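You operate a simulated robot arm through the tools that you are given. There is no shell and no other tool. Be economical: measure what you need, move in short steps, check, and stop when the job is done.

You are at the controls of a simulated robot arm. One attempt, no reset.

Task
Gauge the brown disc, add the disc that makes 12.5 mm, gauge the stack.
Fine: take it from the green rack, each bears its thickness; table in for each reading, out for adding, fingers clear of the foot; the stack stays under the foot; the rack's other discs stay.

The check looks at the end state, three seconds after you hand in, the way a careful person would. Anything else that was tipped, shoved, dropped, spilled or broken makes it a failure.

Robot
A 5-joint arm with a two-finger parallel gripper, fixed in place. Base frame: the origin is at the foot of the arm, x ahead of it, y to its left, z up. Lengths are in mm, angles in rad, forces in N, time in s.
Its first joint turns from -1.152 to 1.152 rad. The tool tilts only in the upright plane through the base axis and itself; it spins freely about its own axis. Payload 2.9 kg.
Tool frame: the origin (TCP) lies between the finger pads and is the grasp point; the fingertips stand 30 mm ahead of it; z points along the fingers, y is the line along which they close. Largest opening 110 mm; finger width 20, thickness 10; the body of the gripper, 48 by 112 mm, starts 55 mm behind the TCP.
Orientation is that of the tool frame in the base frame, as a unit quaternion [x, y, z, w]. With the fingers straight down and closing along the base's y, the tool's x points along the base's -x, its y along +y and its z along -z.

Tools
- The arm moves only by the tool jog_arm. Its argument "plan" is text: rows parted by semicolons, each of 7 numbers parted by spaces: the turn, a rotation vector about the tool's x, y, z in units of 5 degrees (1.0 is 5 degrees), then the shift along the tool's x, y, z in units of 20 mm (1.0 is 20 mm), then the gripper command, from -1 (fully open) to 1 (shut), values between in proportion. In form: ax ay az x y z jaw; .... A call has 1 to 12 rows; each row shifts and turns the commanded pose from where the row before left it, along the tool's axes as they then stand. A call with a number of a shift or a turn outside -1 to 1 is refused whole. Rows are played at 5 a second. More than 50 mm and 0.15 rad between two rows, or a gripper value outside its range, and nothing of the call is played. A pose out of reach is approached as far as the arm can. The call stops where the force on the tool passes 80 N (or 10 N more than at its start, if that is more) or the arm is blocked; 0.2 s more then pass. Each finger travels about 108 mm/s and halts on what it meets, pressing with about 42 N; the grip force reading is that of the motor and also rises with nothing between the fingers. The clock runs only during rows and for 0.2 s after the last one: add rows that do not move to give the fingers time. The reply holds the time, the measured pose of the TCP, the force on the tool along the base axes, the opening and the grip force, in the units named above and with some noise.
- Cameras (640 x 400 px; columns grow to the right, rows downward): "scene" is fixed at [20.5, -446, 630.2]; the picture's right is [0.91, -0.41, 0.00], its down [-0.20, -0.44, -0.88] and it looks along [0.36, 0.80, -0.48] (base axes); focal length 370 px, centre (320, 200). "wrist" rides on the gripper at [72, 17, -103] in the tool frame; the picture's right is [-0.23, 0.97, 0.00], its down [-0.76, -0.18, -0.62] and it looks along [-0.61, -0.14, 0.78] (tool axes); focal length 222 px, centre (320, 200). There is no depth. A picture from a camera that has moved, and an enlarged one, comes with that camera's place and axes in the base frame and with its lens. The place of the scene camera against the robot may be out by one fixed shift of up to 25 mm in any direction.
- snapshot(camera): a new picture of that camera. The clock stands still meanwhile.
- close_up(camera, box): a new picture of the part [left, top, right, bottom] of that camera's present view, enlarged. The clock stands still meanwhile.
- finish_job(): hands the job in; it is judged then, once.

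Go step by step. Nothing tells you positions but the pictures and the camera data: compare them with the known pose of the tool, close in by small moves and look again before you grip or let go. The budget is 120 turns and 68 pictures, counting those below and the enlarged ones. Unless the task says otherwise, let go and move clear before handing in, and close with one line.

The tools are called after "Emit:" as name(argument=value, ...) on one line, values as JSON. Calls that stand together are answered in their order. jog_arm: Moves the arm, as the interface text tells. Its arguments: {"type":"object","properties":{"plan":{"type":"string"}},"required":["plan"]} The other tools are called the same way: snapshot (camera) takes a picture; close_up (camera, box) takes an enlarged picture of a part of a camera's view; finish_job () hands the job in.

At the start:

```text
time_s: 0.0
eef_pos: [354.7, 163.8, 336.7]
ee_rot: [0.0, 1.0, 0.0, 0.0]
contact_force: [-0.1, -0.1, -0.1]
grip_width: 110.0
grip_force: 0.0
```

scene: 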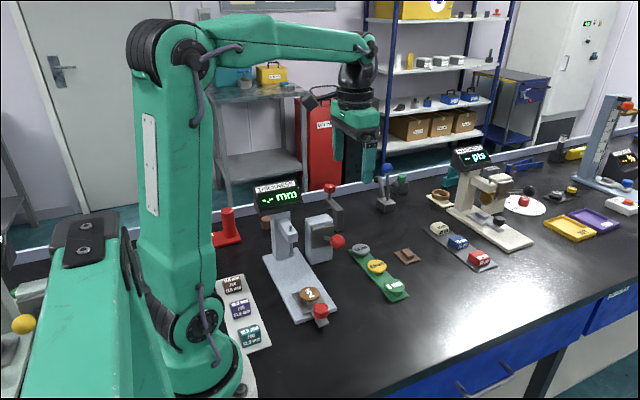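
wrist: 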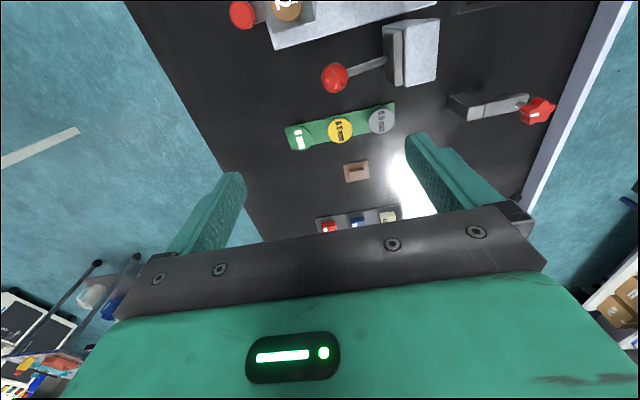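

I see a thickness gauge with a table carrying a brown disc, a green rack with three discs, and some red-knobbed levers. I'll take enlarged looks first.

Emit:
close_up(camera="scene", box=[230, 170, 430, 330])

Emit:
close_up(camera="wrist", box=[210, 0, 570, 240])

Emit:
close_up(camera="scene", box=[420, 130, 640, 280])

```text
2.50 times, centred on (330, 250) of scene
camera zoom: at [20.5, -446.0, 630.2], right [0.91, -0.41, 0.0], down [-0.2, -0.44, -0.88], along [0.36, 0.8, -0.48], focal length 925 px, centre (295, 75)
```

zoom: 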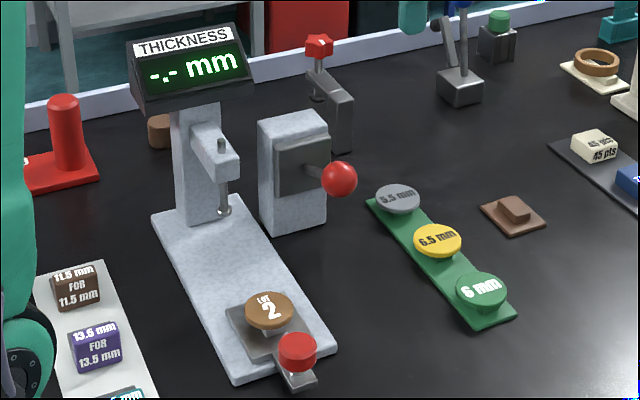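

```text
1.67 times, centred on (390, 120) of wrist
camera zoom: at [282.5, 178.8, 438.6], right [0.23, 0.97, 0.0], down [0.76, -0.18, 0.62], along [0.61, -0.14, -0.78], focal length 370 px, centre (203, 333)
```

zoom: 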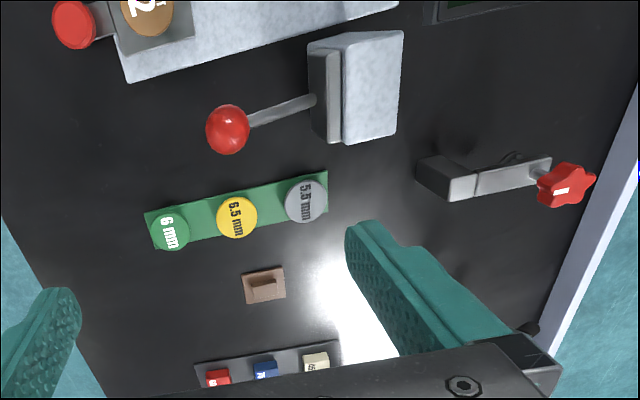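

```text
2.67 times, centred on (530, 205) of scene
camera zoom: at [20.5, -446.0, 630.2], right [0.91, -0.41, 0.0], down [-0.2, -0.44, -0.88], along [0.36, 0.8, -0.48], focal length 986 px, centre (-240, 187)
```

zoom: 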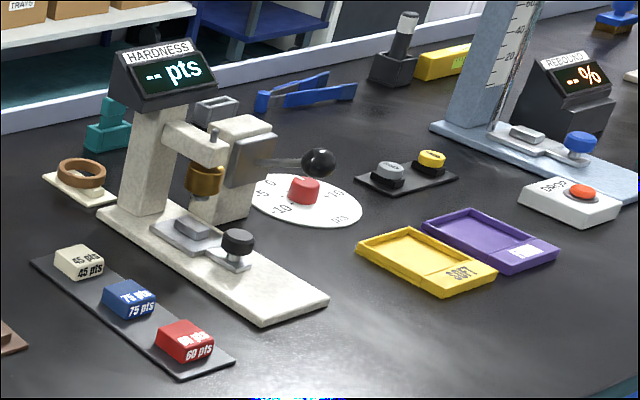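

The rack runs along y at x≈440 (6 mm at y≈103, 6.5 at ≈181, 5.5 at ≈255). The gauge's table knob is near (254, 88) and slides along y. I'll spin the tool so that it closes along x with the camera to −y, and move near the knob.

Emit:
jog_arm(plan="0 0 -1 0 0 0 -1;0 0 -1 0 0 0 -1;0 0 -1 0 0 0 -1;0 0 -1 0 0 0 -1;0 0 -1 0 0 0 -1;0 0 -1 0 0 0 -1;0 0 -1 0 0 0 -1;0 0 -1 0 0 0 -1;0 0 -1 0 0 0 -1;0 0 -1 0 0 0 -1;0 0 -1 0 0 0 -1;0 0 -1 0 0 0 -1")

Emit:
jog_arm(plan="0 0 -1 0 0 0 -1;0 0 -1 0 0 0 -1;0 0 -1 0 0 0 -1;0 0 -1 0 0 0 -1;0 0 -1 0 0 0 -1;0 0 -1 0 0 0 -1;0 0 0 0.8 1 0.5 -1;0 0 0 0.8 1 0.5 -1;0 0 0 0.8 1 0.5 -1;0 0 0 0.8 1 0.5 -1;0 0 0 0.8 0.7 0.5 -1;0 0 0 0 0 0 -1")

Emit:
snapshot(camera="wrist")

Emit:
snapshot(camera="scene")

```text
time_s: 2.6
eef_pos: [354.1, 161.3, 336.7]
ee_rot: [-0.5, 0.866, 0.0, 0.0]
contact_force: [-0.7, 0.3, 0.0]
grip_width: 110.1
grip_force: 0.1
```

```text
time_s: 5.2
eef_pos: [260.4, 81.5, 287.6]
ee_rot: [-0.707, 0.707, 0.001, 0.0]
contact_force: [-0.2, -0.5, 0.0]
grip_width: 109.9
grip_force: 0.1
```

```text
62 pictures are left
camera wrist: at [244.4, 8.8, 389.6], right [-0.97, 0.23, 0.0], down [0.18, 0.76, 0.62], along [0.14, 0.61, -0.78], focal length 222 px, centre (320, 200)
```

wrist: 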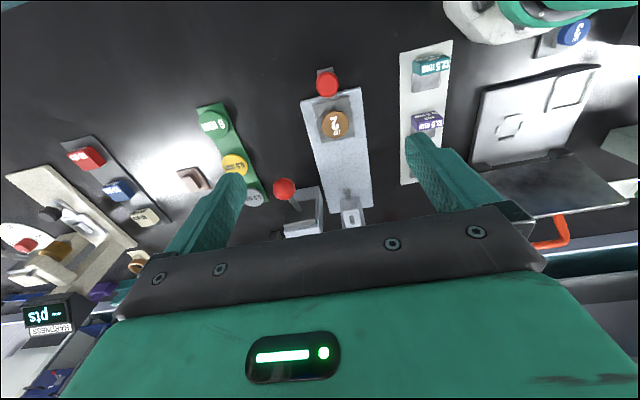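

```text
61 pictures are left
```

scene: 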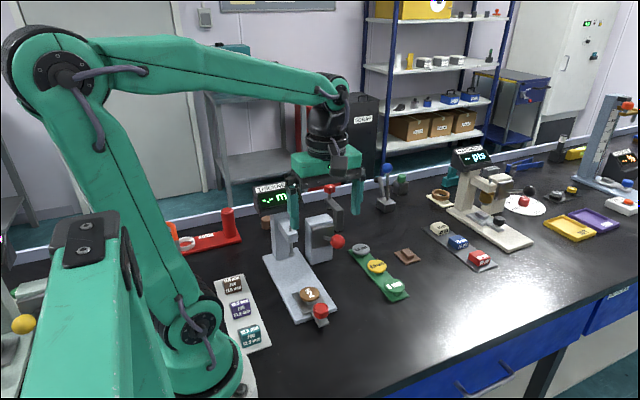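

The knob seems to be near (250, 78). I'll descend to z≈150 over it and look again.

Emit:
jog_arm(plan="0 0 0 0 0.1 1 -1;0 0 0 0 0.1 1 -1;0 0 0 0 0.1 1 -1;0 0 0 0 0.1 1 -1;0 0 0 0 0 1 -1;0 0 0 0 0 1 -1;0 0 0 0 0 0.8 -1;0 0 0 0 0 0 -1")

Emit:
snapshot(camera="wrist")

Emit:
close_up(camera="scene", box=[230, 170, 430, 330])

```text
time_s: 7.0
eef_pos: [252.4, 83.2, 150.3]
ee_rot: [0.707, -0.707, 0.0, -0.001]
contact_force: [0.3, 0.7, -0.1]
grip_width: 110.1
grip_force: 0.0
```

```text
60 pictures are left
camera wrist: at [235.2, 9.5, 251.4], right [-0.97, 0.23, 0.0], down [0.18, 0.76, 0.62], along [0.14, 0.61, -0.78], focal length 222 px, centre (320, 200)
```

wrist: 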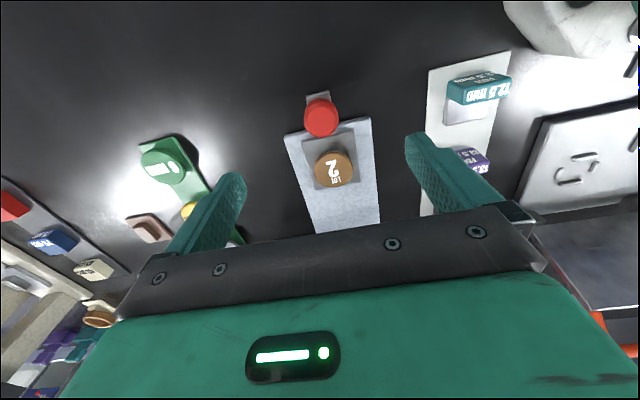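

```text
2.50 times, centred on (330, 250) of scene
camera zoom: at [20.5, -446.0, 630.2], right [0.91, -0.41, 0.0], down [-0.2, -0.44, -0.88], along [0.36, 0.8, -0.48], focal length 925 px, centre (295, 75)
```

zoom: 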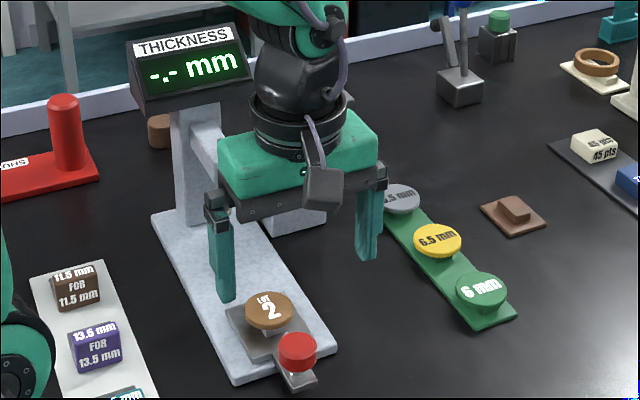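

The knob is around (247, 68) with its top near z 65. I'll shift over it, narrow the fingers and lower part way to look.

Emit:
jog_arm(plan="0 0 0 0.75 0.25 0.6 -0.1;0 0 0 0 0 0.9 -0.1;0 0 0 0 0 0.5 -0.1;0 0 0 0 0 0 -0.1")

Emit:
snapshot(camera="wrist")

Emit:
close_up(camera="scene", box=[250, 230, 370, 330])

```text
time_s: 8.0
eef_pos: [247.7, 67.2, 110.8]
ee_rot: [0.707, -0.707, 0.0, 0.0]
contact_force: [0.1, -0.6, 0.7]
grip_width: 60.5
grip_force: 0.0
```

```text
58 pictures are left
camera wrist: at [230.5, -6.0, 212.7], right [-0.97, 0.23, 0.0], down [0.18, 0.76, 0.62], along [0.14, 0.61, -0.78], focal length 222 px, centre (320, 200)
```

wrist: 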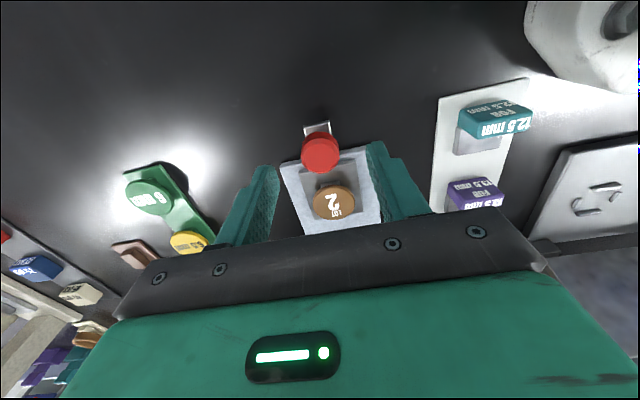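

```text
4.00 times, centred on (310, 280) of scene
camera zoom: at [20.5, -446.0, 630.2], right [0.91, -0.41, 0.0], down [-0.2, -0.44, -0.88], along [0.36, 0.8, -0.48], focal length 1480 px, centre (360, -120)
```

zoom: 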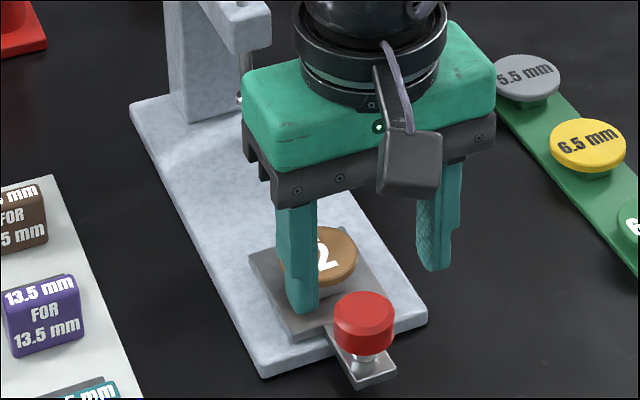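

The knob is a red cap on a post, about 30 mm wide. I'll lower the fingers to either side of it and check the heights.

Emit:
jog_arm(plan="0 0 0 0.1 0.05 0.7 -0.1;0 0 0 0 0 0.5 -0.1;0 0 0 0 0 0 -0.1")

Emit:
close_up(camera="wrist", box=[220, 100, 420, 240])

Emit:
close_up(camera="scene", box=[250, 230, 370, 330])

```text
time_s: 8.8
eef_pos: [246.5, 65.3, 87.0]
ee_rot: [0.707, -0.707, 0.0, 0.0]
contact_force: [-0.8, 1.5, -0.2]
grip_width: 60.7
grip_force: 0.1
```

```text
2.86 times, centred on (320, 170) of wrist
camera zoom: at [229.7, -7.6, 189.3], right [-0.97, 0.23, 0.0], down [0.18, 0.76, 0.62], along [0.14, 0.61, -0.78], focal length 635 px, centre (320, 286)
```

zoom: 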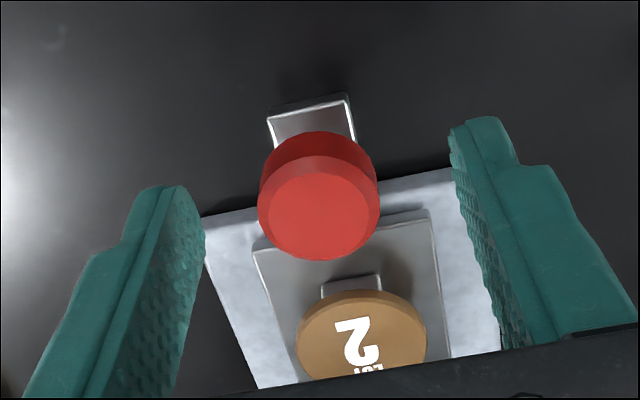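

```text
4.00 times, centred on (310, 280) of scene
camera zoom: at [20.5, -446.0, 630.2], right [0.91, -0.41, 0.0], down [-0.2, -0.44, -0.88], along [0.36, 0.8, -0.48], focal length 1480 px, centre (360, -120)
```

zoom: 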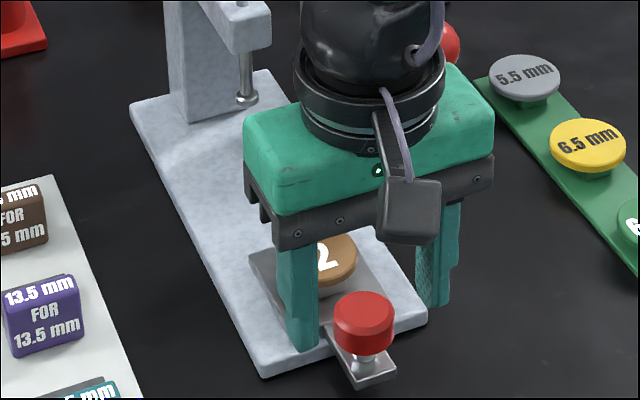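

The fingers straddle the cap at its mid-height, nearly centred. I'll lower a little, nudge +x and grip.

Emit:
jog_arm(plan="0 0 0 0 -0.06 0.15 -0.1;0 0 0 0 0 0 0.2;0 0 0 0 0 0 0.5;0 0 0 0 0 0 0.5")

Emit:
close_up(camera="wrist", box=[220, 100, 420, 240])

```text
time_s: 9.8
eef_pos: [248.0, 64.6, 84.2]
ee_rot: [0.707, -0.707, 0.0, 0.0]
contact_force: [0.3, 0.6, 0.3]
grip_width: 27.6
grip_force: 0.1
```

```text
2.86 times, centred on (320, 170) of wrist
camera zoom: at [230.7, -7.8, 186.4], right [-0.97, 0.23, 0.0], down [0.18, 0.76, 0.62], along [0.14, 0.61, -0.78], focal length 635 px, centre (320, 286)
```

zoom: 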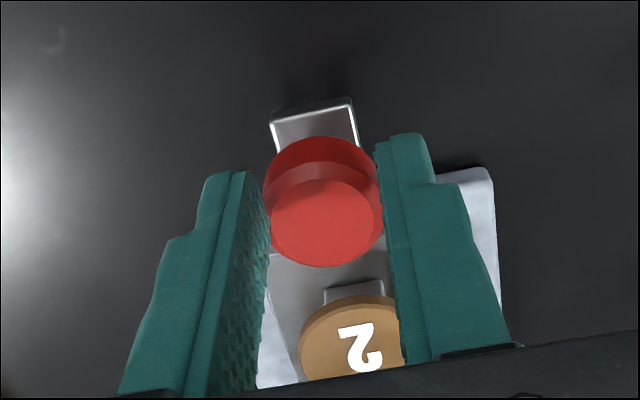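

The cap is about to be touched; I'll close further to hold it.

Emit:
jog_arm(plan="0 0 0 0 0 0 0.6;0 0 0 0 0 0 0.7;0 0 0 0 0 0 0.7")

```text
time_s: 10.6
eef_pos: [247.9, 65.5, 84.2]
ee_rot: [0.708, -0.707, 0.001, 0.0]
contact_force: [-0.1, 0.3, 0.4]
grip_width: 16.2
grip_force: 0.1
```

The fingers closed to 16 mm without force, so they missed the cap; I look.

Emit:
close_up(camera="wrist", box=[220, 100, 420, 240])

Emit:
close_up(camera="scene", box=[250, 230, 370, 330])

```text
2.86 times, centred on (320, 170) of wrist
camera zoom: at [230.7, -7.8, 186.4], right [-0.97, 0.23, 0.0], down [0.18, 0.76, 0.62], along [0.14, 0.61, -0.78], focal length 635 px, centre (320, 286)
```

zoom: 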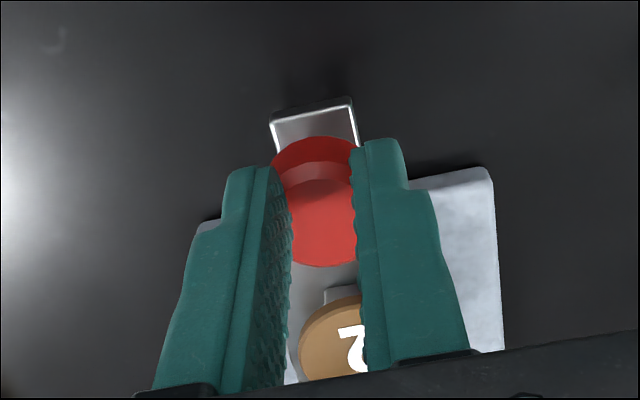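

```text
4.00 times, centred on (310, 280) of scene
camera zoom: at [20.5, -446.0, 630.2], right [0.91, -0.41, 0.0], down [-0.2, -0.44, -0.88], along [0.36, 0.8, -0.48], focal length 1480 px, centre (360, -120)
```

zoom: 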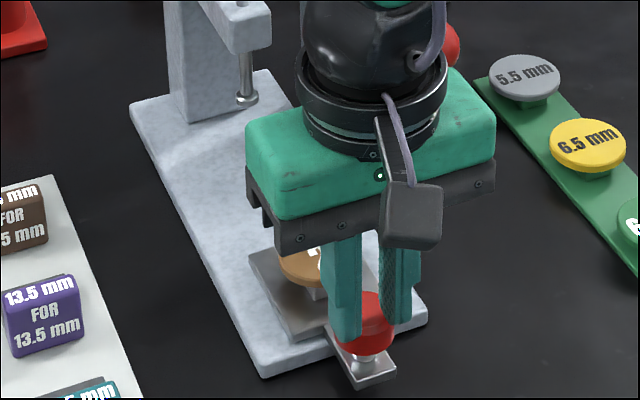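

The cap's top must lie below the fingertips (z<54), so the knob is lower and around y≈73. I'll open, shift +y and lower.

Emit:
jog_arm(plan="0 0 0 0 0 0 -0.1;0 0 0 0 0 0 -0.1;0 0 0 -0.35 0 0 -0.1;0 0 0 0 0 0.3 -0.1;0 0 0 0 0 0.2 -0.1;0 0 0 0 0 0 -0.1")

Emit:
close_up(camera="scene", box=[250, 230, 370, 330])

Emit:
close_up(camera="wrist", box=[220, 100, 420, 240])

```text
time_s: 12.0
eef_pos: [248.6, 72.1, 74.1]
ee_rot: [-0.707, 0.707, 0.001, 0.0]
contact_force: [0.1, -0.3, -0.3]
grip_width: 60.6
grip_force: 0.1
```

```text
4.00 times, centred on (310, 280) of scene
camera zoom: at [20.5, -446.0, 630.2], right [0.91, -0.41, 0.0], down [-0.2, -0.44, -0.88], along [0.36, 0.8, -0.48], focal length 1480 px, centre (360, -120)
```

zoom: 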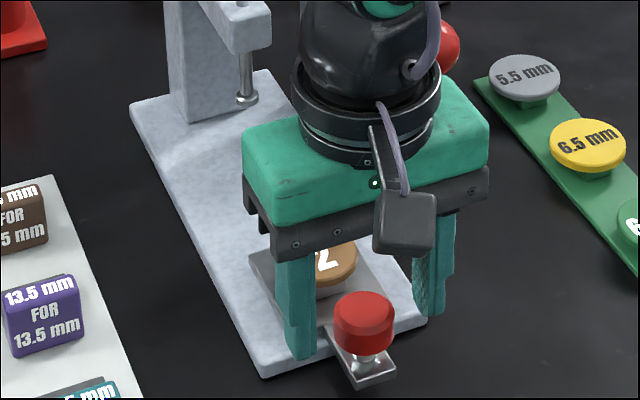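

```text
2.86 times, centred on (320, 170) of wrist
camera zoom: at [231.1, -1.0, 176.7], right [-0.97, 0.23, 0.0], down [0.18, 0.76, 0.62], along [0.14, 0.61, -0.78], focal length 635 px, centre (320, 286)
```

zoom: 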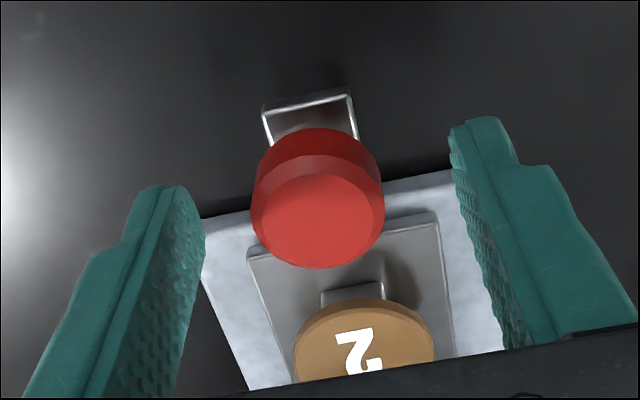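

The close view puts the cap's top near z≈50, y≈76. I'll shift slightly +y and close again at this height.

Emit:
jog_arm(plan="0 0 0 -0.2 0 0 -0.1;0 0 0 0 0 0 0.3;0 0 0 0 0 0 0.5;0 0 0 0 0 0 0.7;0 0 0 0 0 0 0.7")

Emit:
close_up(camera="wrist", box=[220, 100, 420, 240])

Emit:
close_up(camera="scene", box=[250, 230, 370, 330])

```text
time_s: 13.2
eef_pos: [249.7, 76.5, 74.4]
ee_rot: [-0.706, 0.708, 0.0, 0.002]
contact_force: [21.8, -0.2, -10.1]
grip_width: 31.6
grip_force: 44.8
```

```text
2.86 times, centred on (320, 170) of wrist
camera zoom: at [232.2, 3.7, 176.8], right [-0.97, 0.23, -0.01], down [0.17, 0.76, 0.63], along [0.15, 0.61, -0.78], focal length 635 px, centre (320, 286)
```

zoom: 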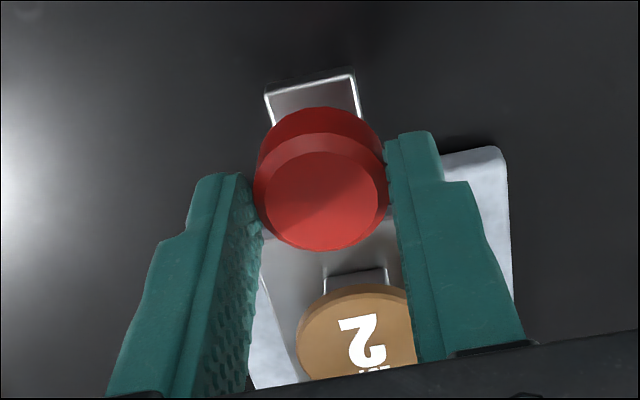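

```text
4.00 times, centred on (310, 280) of scene
camera zoom: at [20.5, -445.9, 630.2], right [0.91, -0.41, 0.0], down [-0.2, -0.44, -0.88], along [0.36, 0.8, -0.48], focal length 1480 px, centre (360, -120)
```

zoom: 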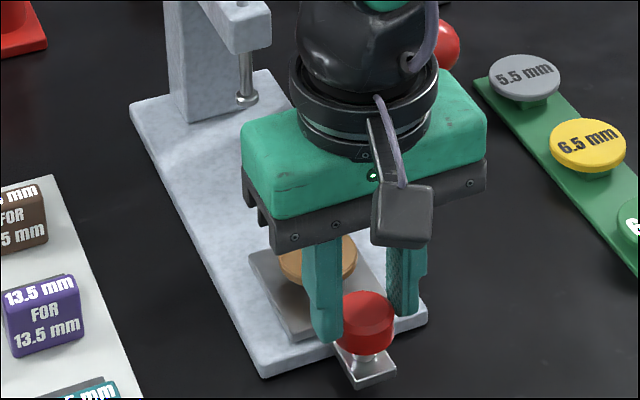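

The knob is gripped (31.6 mm) with some sideways load; I'll ease the tool +x and slide the table in by 60 mm, watching the force.

Emit:
jog_arm(plan="0 0 0 0 -0.08 0 0.6;0 0 0 -0.5 0 0 0.6;0 0 0 -0.5 0 0 0.6;0 0 0 -0.5 0 0 0.6;0 0 0 -0.5 0 0 0.6;0 0 0 0 0 0 0.6")

Emit:
close_up(camera="scene", box=[230, 170, 390, 330])

```text
time_s: 14.6
eef_pos: [250.5, 116.1, 74.4]
ee_rot: [-0.707, 0.707, 0.0, -0.001]
contact_force: [-0.5, 0.7, 21.3]
grip_width: 31.5
grip_force: 45.1
```

```text
2.50 times, centred on (310, 250) of scene
camera zoom: at [20.4, -446.0, 630.2], right [0.91, -0.41, 0.0], down [-0.2, -0.44, -0.88], along [0.36, 0.8, -0.48], focal length 925 px, centre (345, 75)
```

zoom: 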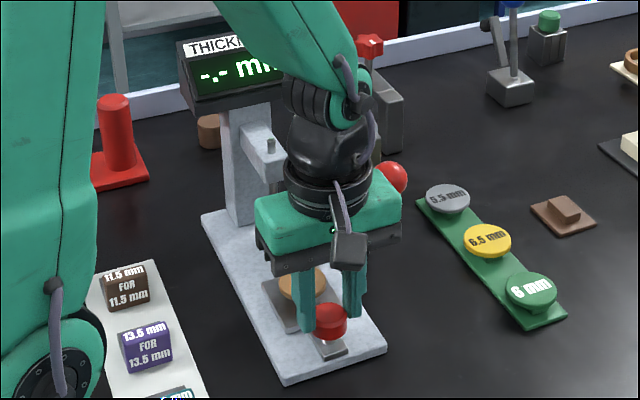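

The table slides. I'll continue inward in small steps, relieving the upward load slightly.

Emit:
jog_arm(plan="0 0 0 -0.25 0 -0.04 0.6;0 0 0 -0.5 0 0 0.6;0 0 0 -0.5 0 0 0.6;0 0 0 -0.25 0 0 0.6;0 0 0 0 0 0 0.6")

Emit:
close_up(camera="scene", box=[230, 170, 390, 330])

```text
time_s: 15.8
eef_pos: [249.6, 144.8, 74.1]
ee_rot: [-0.707, 0.707, 0.0, -0.001]
contact_force: [6.6, -0.7, -20.2]
grip_width: 31.3
grip_force: 44.9
```

```text
2.50 times, centred on (310, 250) of scene
camera zoom: at [20.5, -445.9, 630.3], right [0.91, -0.41, 0.0], down [-0.2, -0.44, -0.88], along [0.36, 0.8, -0.48], focal length 925 px, centre (345, 75)
```

zoom: 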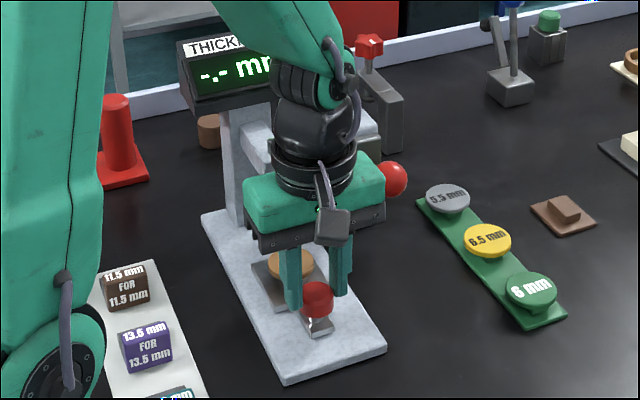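

Emit:
jog_arm(plan="0 0 0 -0.25 0 0.02 0.6;0 0 0 -0.35 0 0 0.6;0 0 0 0 0 0 0.6")

Emit:
snapshot(camera="wrist")

Emit:
close_up(camera="scene", box=[230, 170, 390, 330])

```text
time_s: 16.6
eef_pos: [249.5, 158.1, 73.7]
ee_rot: [0.708, -0.707, 0.0, 0.0]
contact_force: [-7.1, -0.7, 14.7]
grip_width: 31.3
grip_force: 44.7
```

```text
45 pictures are left
camera wrist: at [233.0, 85.3, 176.2], right [-0.97, 0.23, 0.0], down [0.18, 0.76, 0.62], along [0.14, 0.61, -0.78], focal length 222 px, centre (320, 200)
```

wrist: 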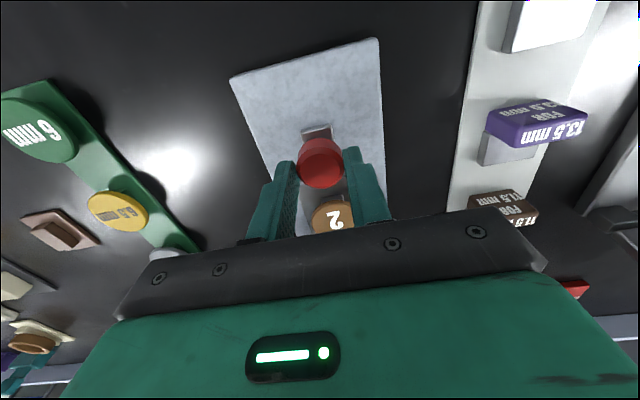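

```text
2.50 times, centred on (310, 250) of scene
camera zoom: at [20.4, -446.0, 630.2], right [0.91, -0.41, 0.0], down [-0.2, -0.44, -0.88], along [0.36, 0.8, -0.48], focal length 925 px, centre (345, 75)
```

zoom: 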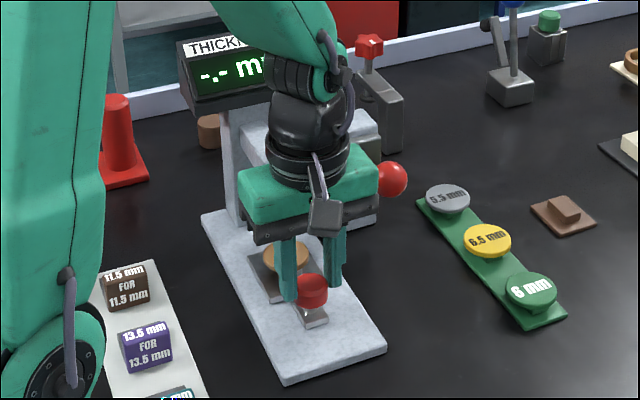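

The foot appears to be about 33 mm further along. I'll proceed in smaller moves, checking clearance to the gauge arm.

Emit:
jog_arm(plan="0 0 0 -0.25 0 0 0.6;0 0 0 -0.25 0 0 0.6;0 0 0 -0.25 0 0 0.6;0 0 0 -0.25 0 0 0.6;0 0 0 0 0 0 0.6")

Emit:
close_up(camera="scene", box=[230, 170, 390, 330])

```text
time_s: 17.8
eef_pos: [249.8, 178.3, 74.2]
ee_rot: [0.707, -0.707, 0.0, 0.0]
contact_force: [-5.7, 0.8, 12.7]
grip_width: 31.5
grip_force: 45.0
```

```text
2.50 times, centred on (310, 250) of scene
camera zoom: at [20.4, -446.0, 630.2], right [0.91, -0.41, 0.0], down [-0.2, -0.44, -0.88], along [0.36, 0.8, -0.48], focal length 925 px, centre (345, 75)
```

zoom: 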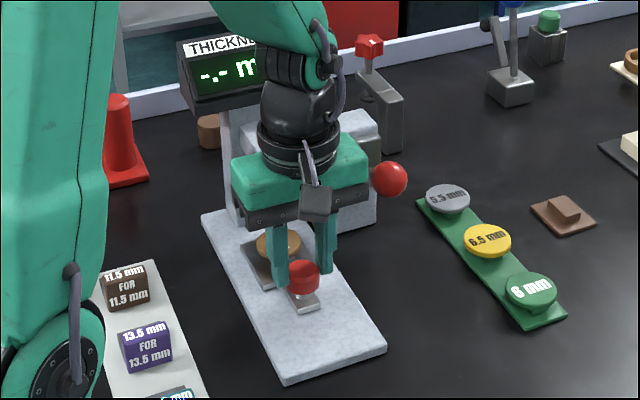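

Emit:
jog_arm(plan="0 0 0 -0.2 0 0 0.6;0 0 0 -0.2 0 0 0.6;0 0 0 -0.2 0 0 0.6;0 0 0 0 0 0 0.6")

Emit:
close_up(camera="scene", box=[250, 190, 370, 290])

```text
time_s: 18.8
eef_pos: [249.8, 188.1, 72.1]
ee_rot: [-0.706, 0.708, 0.0, -0.001]
contact_force: [16.9, -39.3, 5.4]
grip_width: 31.7
grip_force: 45.0
```

```text
4.00 times, centred on (310, 240) of scene
camera zoom: at [20.4, -446.0, 630.2], right [0.91, -0.41, 0.0], down [-0.2, -0.44, -0.88], along [0.36, 0.8, -0.48], focal length 1480 px, centre (360, 40)
```

zoom: 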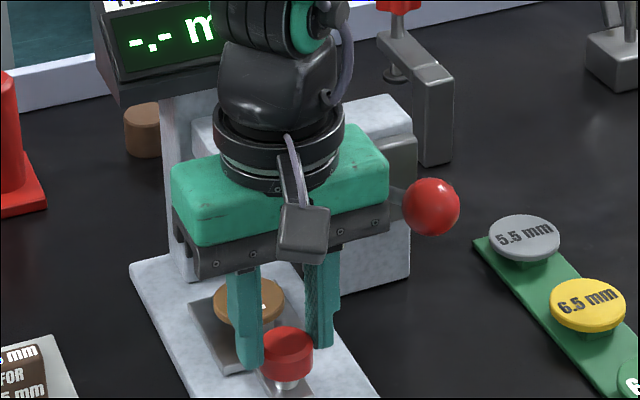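

The table has reached its stop (39 N at y≈188). I'll ease off, open, and retreat toward −y and up, then read the display.

Emit:
jog_arm(plan="0 0 0 0.1 0 0 0.6;0 0 0 0 0 0 0;0 0 0 0 0 -0.1 -0.1;0 0 0 0 0 -0.2 -0.1;0 0 0 1 0 0 -0.1;0 0 0 1 0 0 -0.1;0 0 0 1 0 -0.5 -0.1;0 0 0 1 0 -1 -0.1;0 0 0 1 0 -1 -0.1;0 0 0 1 0 -1 -0.1;0 0 0 0 0 0 -0.1")

Emit:
close_up(camera="scene", box=[230, 170, 390, 330])

Emit:
snapshot(camera="wrist")

```text
time_s: 21.2
eef_pos: [249.9, 67.5, 151.1]
ee_rot: [-0.707, 0.707, 0.0, 0.0]
contact_force: [-0.1, -1.0, -0.3]
grip_width: 60.5
grip_force: 0.1
```

```text
2.50 times, centred on (310, 250) of scene
camera zoom: at [20.5, -446.0, 630.2], right [0.91, -0.41, 0.0], down [-0.2, -0.44, -0.88], along [0.36, 0.8, -0.48], focal length 925 px, centre (345, 75)
```

zoom: 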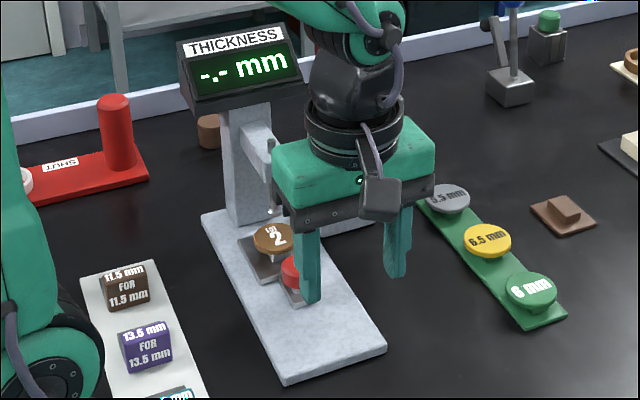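

```text
40 pictures are left
camera wrist: at [233.3, -4.5, 253.6], right [-0.97, 0.23, 0.0], down [0.18, 0.76, 0.62], along [0.14, 0.61, -0.78], focal length 222 px, centre (320, 200)
```

wrist: 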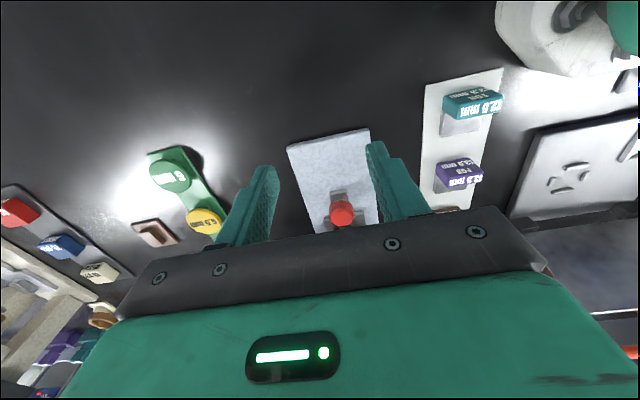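

The table looks in but the display still shows dashes. I'll move the arm aside to see the foot and the lever clearly.

Emit:
jog_arm(plan="0 0 0 0 -0.5 -1 -0.1;0 0 0 0 -1 -1 -0.1;0 0 0 0 -1 -1 -0.1;0 0 0 0 -1 -1 -0.1;0 0 0 0 -1 -1 -0.1;0 0 0 0 -1 0 -0.1;0 0 0 0 -1 0 -0.1;0 0 0 0 -1 0 -0.1;0 0 0 0 -1 0 -0.1;0 0 0 0 -1 0 -0.1;0 0 0 0 0 0 -0.1")

Emit:
close_up(camera="scene", box=[250, 170, 370, 290])

```text
time_s: 23.6
eef_pos: [440.3, 68.1, 249.9]
ee_rot: [-0.707, 0.707, 0.0, 0.001]
contact_force: [0.0, -0.1, 0.2]
grip_width: 60.4
grip_force: 0.0
```

```text
3.33 times, centred on (310, 230) of scene
camera zoom: at [20.5, -446.0, 630.2], right [0.91, -0.41, 0.0], down [-0.2, -0.44, -0.88], along [0.36, 0.8, -0.48], focal length 1233 px, centre (353, 100)
```

zoom: 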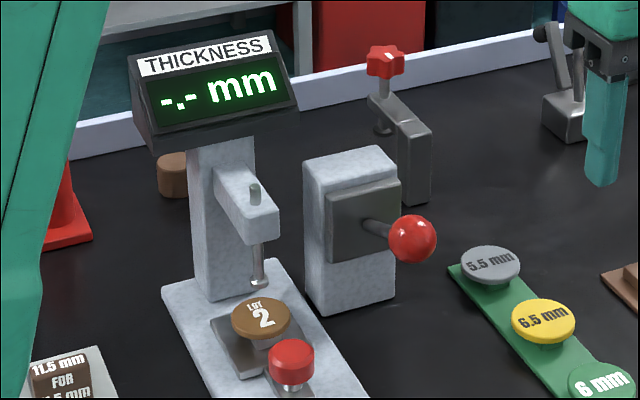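

The disc now stands beneath the raised foot (about 25 mm above it), and the ball lever at ≈(341, 186, 119), pivot ≈(341, 259, 92), is evidently the gauge's foot lever. I'll hover over the ball to locate it.

Emit:
jog_arm(plan="0 0 0 -1 0.8 0 -0.1;0 0 0 -1 0.8 0 -0.1;0 0 0 -1 0.8 0 -0.1;0 0 0 -1 0.8 0 -0.1;0 0 0 -1 0.8 -0 -0.1;0 0 0 -0.9 0.95 0 -0.1;0 0 0 0 0 1 -0.1;0 0 0 0 0 1 -0.1;0 0 0 0 0 0.8 -0.1;0 0 0 0 0 0 -0.1")

Emit:
snapshot(camera="wrist")

Emit:
snapshot(camera="scene")

```text
time_s: 25.8
eef_pos: [341.5, 188.9, 192.6]
ee_rot: [0.707, -0.707, 0.0, 0.0]
contact_force: [0.5, 0.5, 0.7]
grip_width: 60.8
grip_force: 0.1
```

```text
38 pictures are left
camera wrist: at [324.1, 114.5, 295.5], right [-0.97, 0.23, 0.0], down [0.18, 0.76, 0.62], along [0.14, 0.61, -0.78], focal length 222 px, centre (320, 200)
```

wrist: 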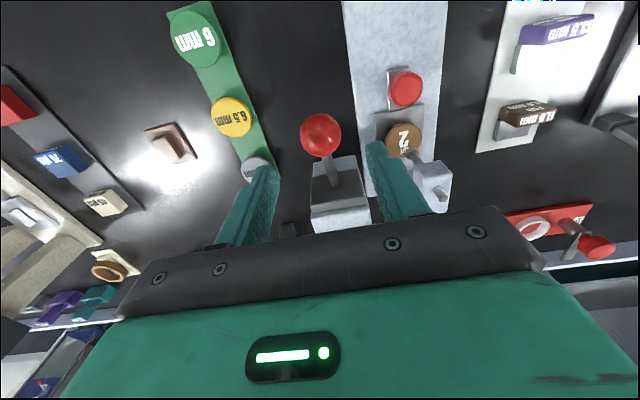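

```text
37 pictures are left
```

scene: 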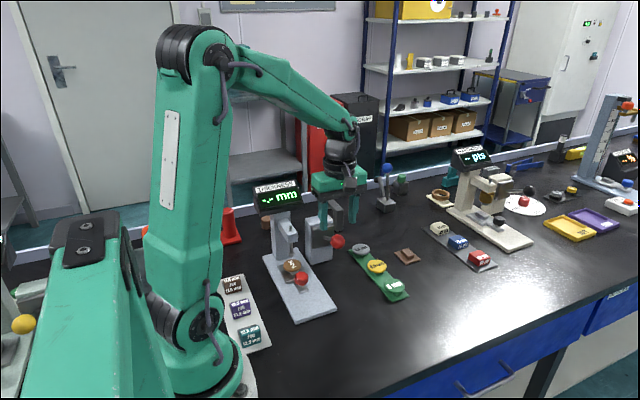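

Ball located at ≈(339.5, 186, 118), diameter ≈32. I'll descend around it and grip.

Emit:
jog_arm(plan="0 0 0 0.13 0.08 0.9 -0.1;0 0 0 0 0 0.9 -0.1;0 0 0 0 0 0.9 -0.1;0 0 0 0 0 0.1 -0.1;0 0 0 0 0 0 -0.1")

Emit:
close_up(camera="wrist", box=[220, 100, 420, 240])

Emit:
close_up(camera="scene", box=[250, 170, 370, 290])

```text
time_s: 27.0
eef_pos: [340.3, 185.5, 136.4]
ee_rot: [0.707, -0.707, 0.0, 0.0]
contact_force: [-1.6, 0.4, 0.4]
grip_width: 60.3
grip_force: 0.0
```

```text
2.86 times, centred on (320, 170) of wrist
camera zoom: at [322.7, 111.0, 239.0], right [-0.97, 0.23, 0.0], down [0.18, 0.76, 0.62], along [0.14, 0.61, -0.78], focal length 635 px, centre (320, 286)
```

zoom: 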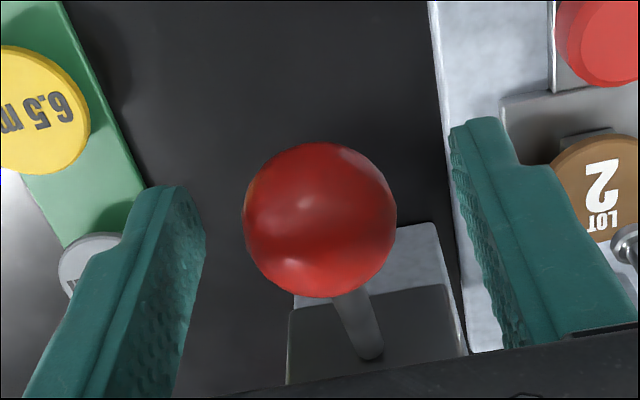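

```text
3.33 times, centred on (310, 230) of scene
camera zoom: at [20.5, -446.0, 630.2], right [0.91, -0.41, 0.0], down [-0.2, -0.44, -0.88], along [0.36, 0.8, -0.48], focal length 1233 px, centre (353, 100)
```

zoom: 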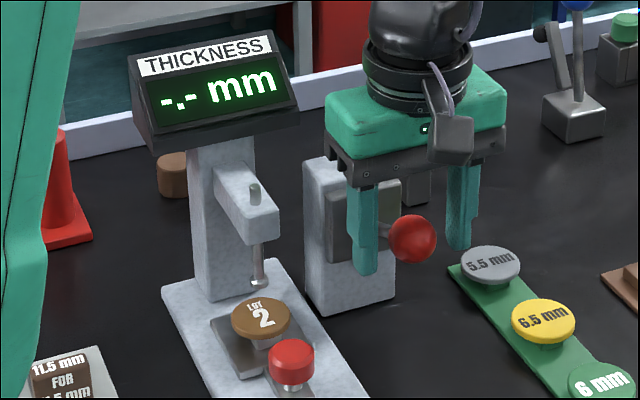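

The ball is centred between the fingers; closing.

Emit:
jog_arm(plan="0 0 0 0 0 0 0.2;0 0 0 0 0 0 0.5;0 0 0 0 0 0 0.5;0 0 0 0 0 0.25 0.5;0 0 0 0 0 0.25 0.5;0 0 0 0 0 0 0.5")

Emit:
close_up(camera="scene", box=[250, 170, 370, 290])

```text
time_s: 28.4
eef_pos: [339.9, 182.6, 126.7]
ee_rot: [-0.706, 0.708, 0.0, 0.001]
contact_force: [14.9, -36.9, 19.6]
grip_width: 33.1
grip_force: 45.0
```

```text
3.33 times, centred on (310, 230) of scene
camera zoom: at [20.4, -446.1, 630.2], right [0.91, -0.41, 0.0], down [-0.2, -0.44, -0.88], along [0.36, 0.8, -0.48], focal length 1233 px, centre (353, 100)
```

zoom: 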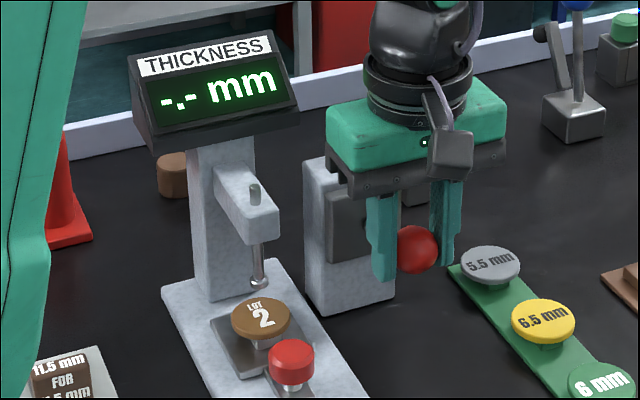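

The lever follows downward. I'll continue along its arc.

Emit:
jog_arm(plan="0 0 0 0.2 0 0.1 0.5;0 0 0 0.05 0 0.25 0.5;0 0 0 0.03 0 0.25 0.5;0 0 0 0 0 0.25 0.5;0 0 0 0 0 0 0.5")

Emit:
close_up(camera="scene", box=[250, 170, 370, 290])

```text
time_s: 29.6
eef_pos: [339.5, 178.6, 110.9]
ee_rot: [0.707, -0.707, 0.001, -0.003]
contact_force: [6.3, 12.6, 13.4]
grip_width: 32.9
grip_force: 44.9
```

```text
3.33 times, centred on (310, 230) of scene
camera zoom: at [20.4, -446.0, 630.2], right [0.91, -0.41, 0.0], down [-0.2, -0.44, -0.88], along [0.36, 0.8, -0.48], focal length 1233 px, centre (353, 100)
```

zoom: 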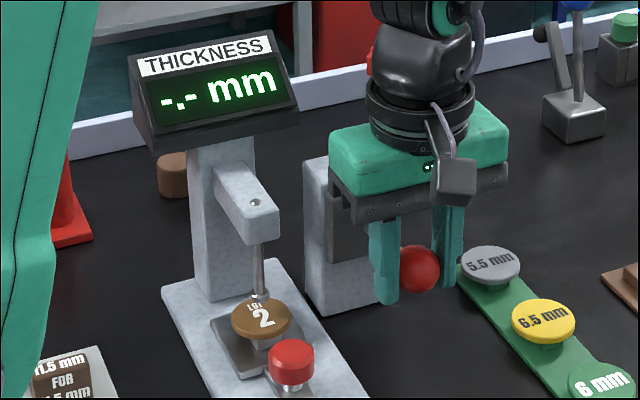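

The foot is descending with the lever. Continuing in small steps.

Emit:
jog_arm(plan="0 0 0 -0.05 0 0.25 0.5;0 0 0 -0.05 0 0.25 0.5;0 0 0 -0.05 0 0.2 0.5;0 0 0 0 0 0 0.5;0 0 0 0 0 0 0.5")

Emit:
close_up(camera="scene", box=[250, 170, 370, 290])

```text
time_s: 30.8
eef_pos: [339.5, 180.1, 96.3]
ee_rot: [-0.705, 0.709, 0.0, 0.0]
contact_force: [28.5, -37.0, 6.7]
grip_width: 33.1
grip_force: 44.9
```

```text
3.33 times, centred on (310, 230) of scene
camera zoom: at [20.4, -446.0, 630.2], right [0.91, -0.41, 0.0], down [-0.2, -0.44, -0.88], along [0.36, 0.8, -0.48], focal length 1233 px, centre (353, 100)
```

zoom: 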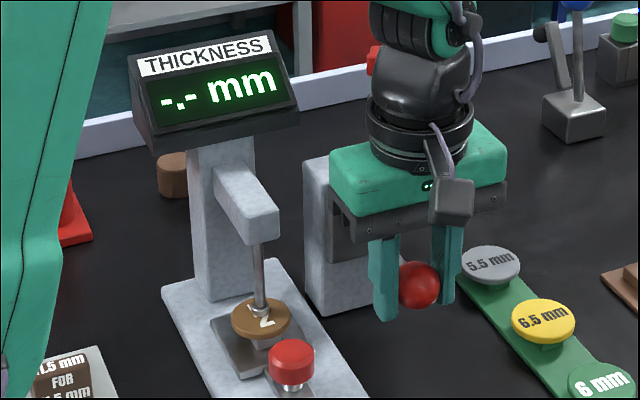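

The foot is nearly on the disc's centre. A little more, following the arc.

Emit:
jog_arm(plan="0 0 0 0.1 -0.08 0.1 0.5;0 0 0 -0.03 0 0.15 0.5;0 0 0 -0.03 0 0.15 0.5;0 0 0 0 0 0 0.5;0 0 0 0 0 0 0.5")

Emit:
close_up(camera="scene", box=[250, 170, 370, 290])

```text
time_s: 32.0
eef_pos: [340.3, 180.4, 88.1]
ee_rot: [0.708, -0.707, 0.0, 0.001]
contact_force: [-9.1, -0.7, 14.2]
grip_width: 32.9
grip_force: 45.3
```

```text
3.33 times, centred on (310, 230) of scene
camera zoom: at [20.4, -446.0, 630.2], right [0.91, -0.41, 0.0], down [-0.2, -0.44, -0.88], along [0.36, 0.8, -0.48], focal length 1233 px, centre (353, 100)
```

zoom: 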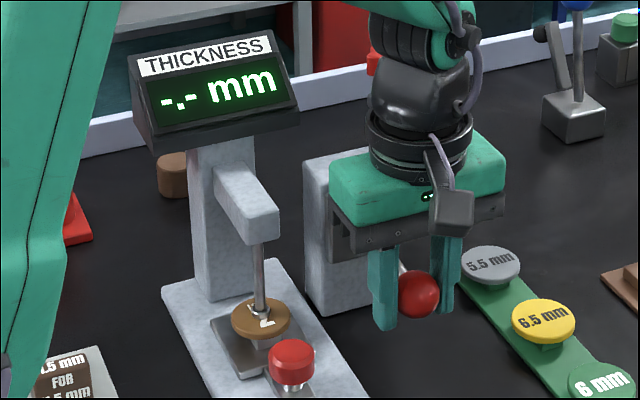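

Emit:
jog_arm(plan="0 0 0 -0.04 0.03 0.15 0.5;0 0 0 -0.04 0 0.15 0.5;0 0 0 0 0 0 0.5;0 0 0 0 0 0 0.5")

Emit:
close_up(camera="scene", box=[260, 170, 350, 290])

```text
time_s: 33.0
eef_pos: [340.1, 180.6, 82.3]
ee_rot: [0.707, -0.707, 0.0, 0.0]
contact_force: [-4.6, -14.8, 13.4]
grip_width: 33.3
grip_force: 45.2
```

```text
3.33 times, centred on (305, 230) of scene
camera zoom: at [20.4, -446.0, 630.2], right [0.91, -0.41, 0.0], down [-0.2, -0.44, -0.88], along [0.36, 0.8, -0.48], focal length 1233 px, centre (370, 100)
```

zoom: 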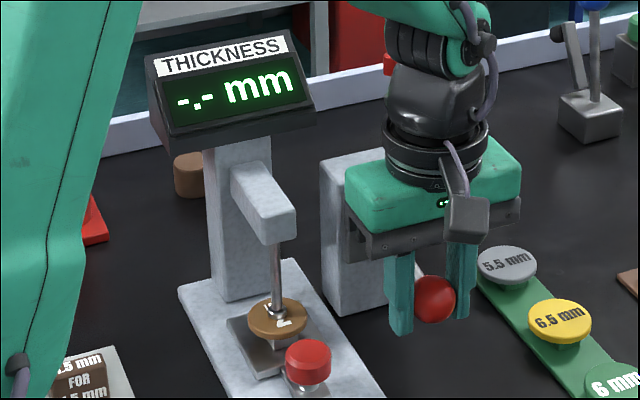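

Emit:
jog_arm(plan="0 0 0 -0.06 0.03 0.15 0.5;0 0 0 -0.06 0 0.15 0.5;0 0 0 0 0 0 0.5;0 0 0 0 0 0 0.5")

Emit:
close_up(camera="scene", box=[270, 180, 340, 290])

```text
time_s: 34.0
eef_pos: [340.1, 183.4, 74.9]
ee_rot: [-0.707, 0.707, -0.001, -0.001]
contact_force: [11.5, -30.4, 4.0]
grip_width: 33.1
grip_force: 44.8
```

```text
3.64 times, centred on (305, 235) of scene
camera zoom: at [20.4, -446.0, 630.2], right [0.91, -0.41, 0.0], down [-0.2, -0.44, -0.88], along [0.36, 0.8, -0.48], focal length 1345 px, centre (374, 73)
```

zoom: 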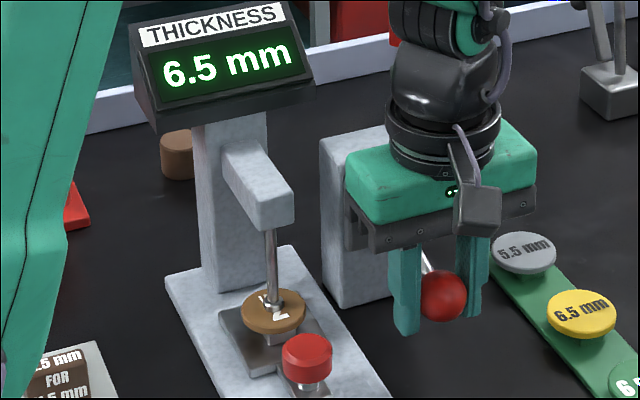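

Reading: 6.5 mm, so the 6 mm disc is needed. I'll lift the lever back up along its arc.

Emit:
jog_arm(plan="0 0 0 0.12 0 -0.3 0.5;0 0 0 0.07 0 -0.4 0.5;0 0 0 0.05 0 -0.4 0.5;0 0 0 0.03 0 -0.4 0.5;0 0 0 0 0 -0.4 0.5;0 0 0 -0.06 0 -0.4 0.5;0 0 0 -0.1 0 -0.4 0.5;0 0 0 -0.12 0 -0.3 0.5;0 0 0 0 0 0 0.5")

Emit:
close_up(camera="scene", box=[250, 170, 370, 290])

```text
time_s: 36.0
eef_pos: [339.0, 185.7, 136.5]
ee_rot: [-0.706, 0.708, 0.0, 0.001]
contact_force: [14.0, -4.3, -5.3]
grip_width: 34.6
grip_force: 7.0
```

```text
3.33 times, centred on (310, 230) of scene
camera zoom: at [20.5, -446.0, 630.2], right [0.91, -0.41, 0.0], down [-0.2, -0.44, -0.88], along [0.36, 0.8, -0.48], focal length 1233 px, centre (353, 100)
```

zoom: 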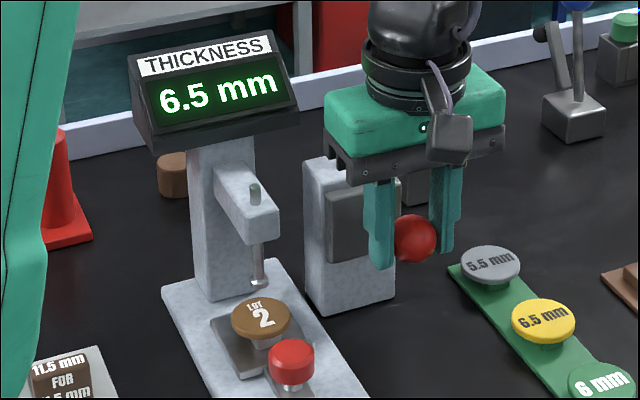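

The foot is up again and the reading stands. I'll release the ball, rise, and go back out in front of the table knob.

Emit:
jog_arm(plan="0 0 0 0 0 0 -0.1;0 0 0 0 0 0 -0.1;0 0 0 0 0 -1 -0.1;0 0 0 0 0 -1 -0.1;0 0 0 0 0 -1 -0.1;0 0 0 1 0.9 0 -0.1;0 0 0 1 0.9 0 -0.1;0 0 0 1 0.9 0 -0.1;0 0 0 1 0.9 0 -0.1;0 0 0 0.3 0.9 0 -0.1;0 0 0 0 0 0 -0.1")

Emit:
jog_arm(plan="0 0 0 0 0 1 -0.1;0 0 0 0 0 1 -0.1;0 0 0 0 0 1 -0.1;0 0 0 0 0 1 -0.1;0 0 0 0 0 1 -0.1;0 0 0 0 0 0.8 -0.1;0 0 0 0 0 0 -0.1")

Emit:
snapshot(camera="wrist")

Emit:
close_up(camera="scene", box=[250, 170, 370, 290])

```text
time_s: 38.4
eef_pos: [249.7, 99.3, 195.3]
ee_rot: [-0.707, 0.707, 0.001, 0.0]
contact_force: [-0.3, -0.9, 0.0]
grip_width: 60.6
grip_force: 0.1
```

```text
time_s: 40.0
eef_pos: [249.6, 99.4, 79.8]
ee_rot: [0.707, -0.707, 0.0, 0.0]
contact_force: [-0.2, -0.2, -0.1]
grip_width: 60.5
grip_force: 0.1
```

```text
27 pictures are left
camera wrist: at [232.2, 25.9, 181.4], right [-0.97, 0.23, 0.0], down [0.18, 0.76, 0.62], along [0.14, 0.61, -0.78], focal length 222 px, centre (320, 200)
```

wrist: 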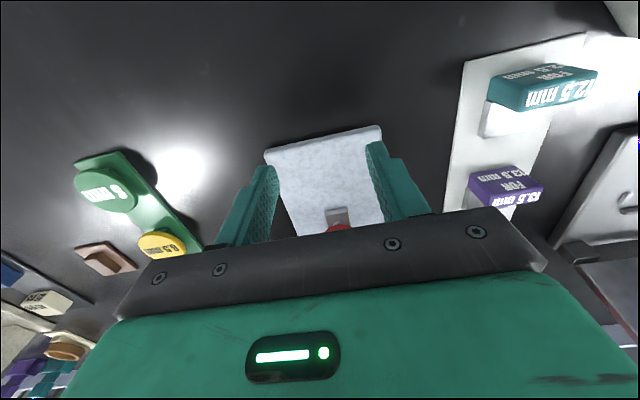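

```text
3.33 times, centred on (310, 230) of scene
camera zoom: at [20.5, -446.0, 630.2], right [0.91, -0.41, 0.0], down [-0.2, -0.44, -0.88], along [0.36, 0.8, -0.48], focal length 1233 px, centre (353, 100)
```

zoom: 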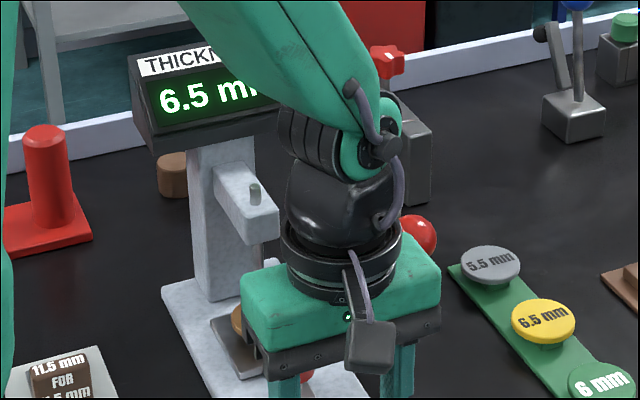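

Foot and lever stay up. I'll go in to the knob, grip it, and pull the table out.

Emit:
jog_arm(plan="0 0 0 -1 0 0 -0.1;0 0 0 -1 0 0 -0.1;0 0 0 -1 0 0 -0.1;0 0 0 -0.8 0 0.1 -0.1;0 0 0 -0.5 0 0.15 -0.1;0 0 0 0 0 0 -0.1;0 0 0 0 0 0 0.3;0 0 0 0 0 0 0.6;0 0 0 0 0 0 0.6")

```text
time_s: 42.0
eef_pos: [250.4, 185.0, 74.8]
ee_rot: [0.707, -0.707, 0.0, 0.0]
contact_force: [-1.7, 1.3, -1.3]
grip_width: 31.2
grip_force: 45.9
```

Emit:
jog_arm(plan="0 0 0 0.5 0 0 0.6;0 0 0 0.5 0 0 0.6;0 0 0 0.5 0 0 0.6;0 0 0 0.5 0 0 0.6;0 0 0 0.5 0 0 0.6;0 0 0 0.5 0 0 0.6;0 0 0 0.5 0 0 0.6;0 0 0 0.5 0 0 0.6;0 0 0 0.5 0 0 0.6;0 0 0 0.5 0 0 0.6;0 0 0 0.3 0 0 0.6;0 0 0 0 0 0 0.6")

Emit:
snapshot(camera="wrist")

```text
time_s: 44.6
eef_pos: [249.4, 79.0, 76.2]
ee_rot: [0.707, -0.707, -0.001, 0.001]
contact_force: [-4.5, -2.9, -16.6]
grip_width: 31.3
grip_force: 45.0
```

```text
25 pictures are left
camera wrist: at [233.1, 5.4, 178.3], right [-0.97, 0.23, 0.0], down [0.18, 0.76, 0.62], along [0.14, 0.61, -0.78], focal length 222 px, centre (320, 200)
```

wrist: 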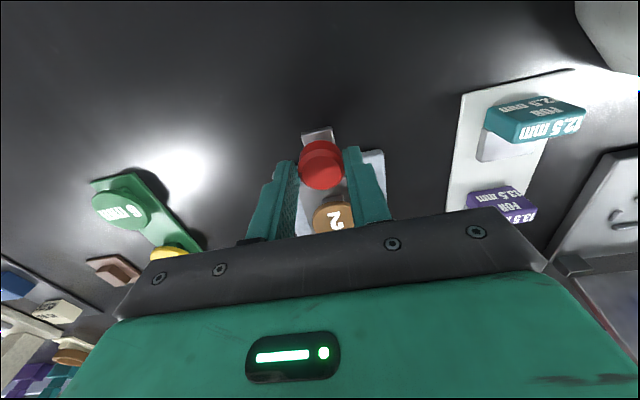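

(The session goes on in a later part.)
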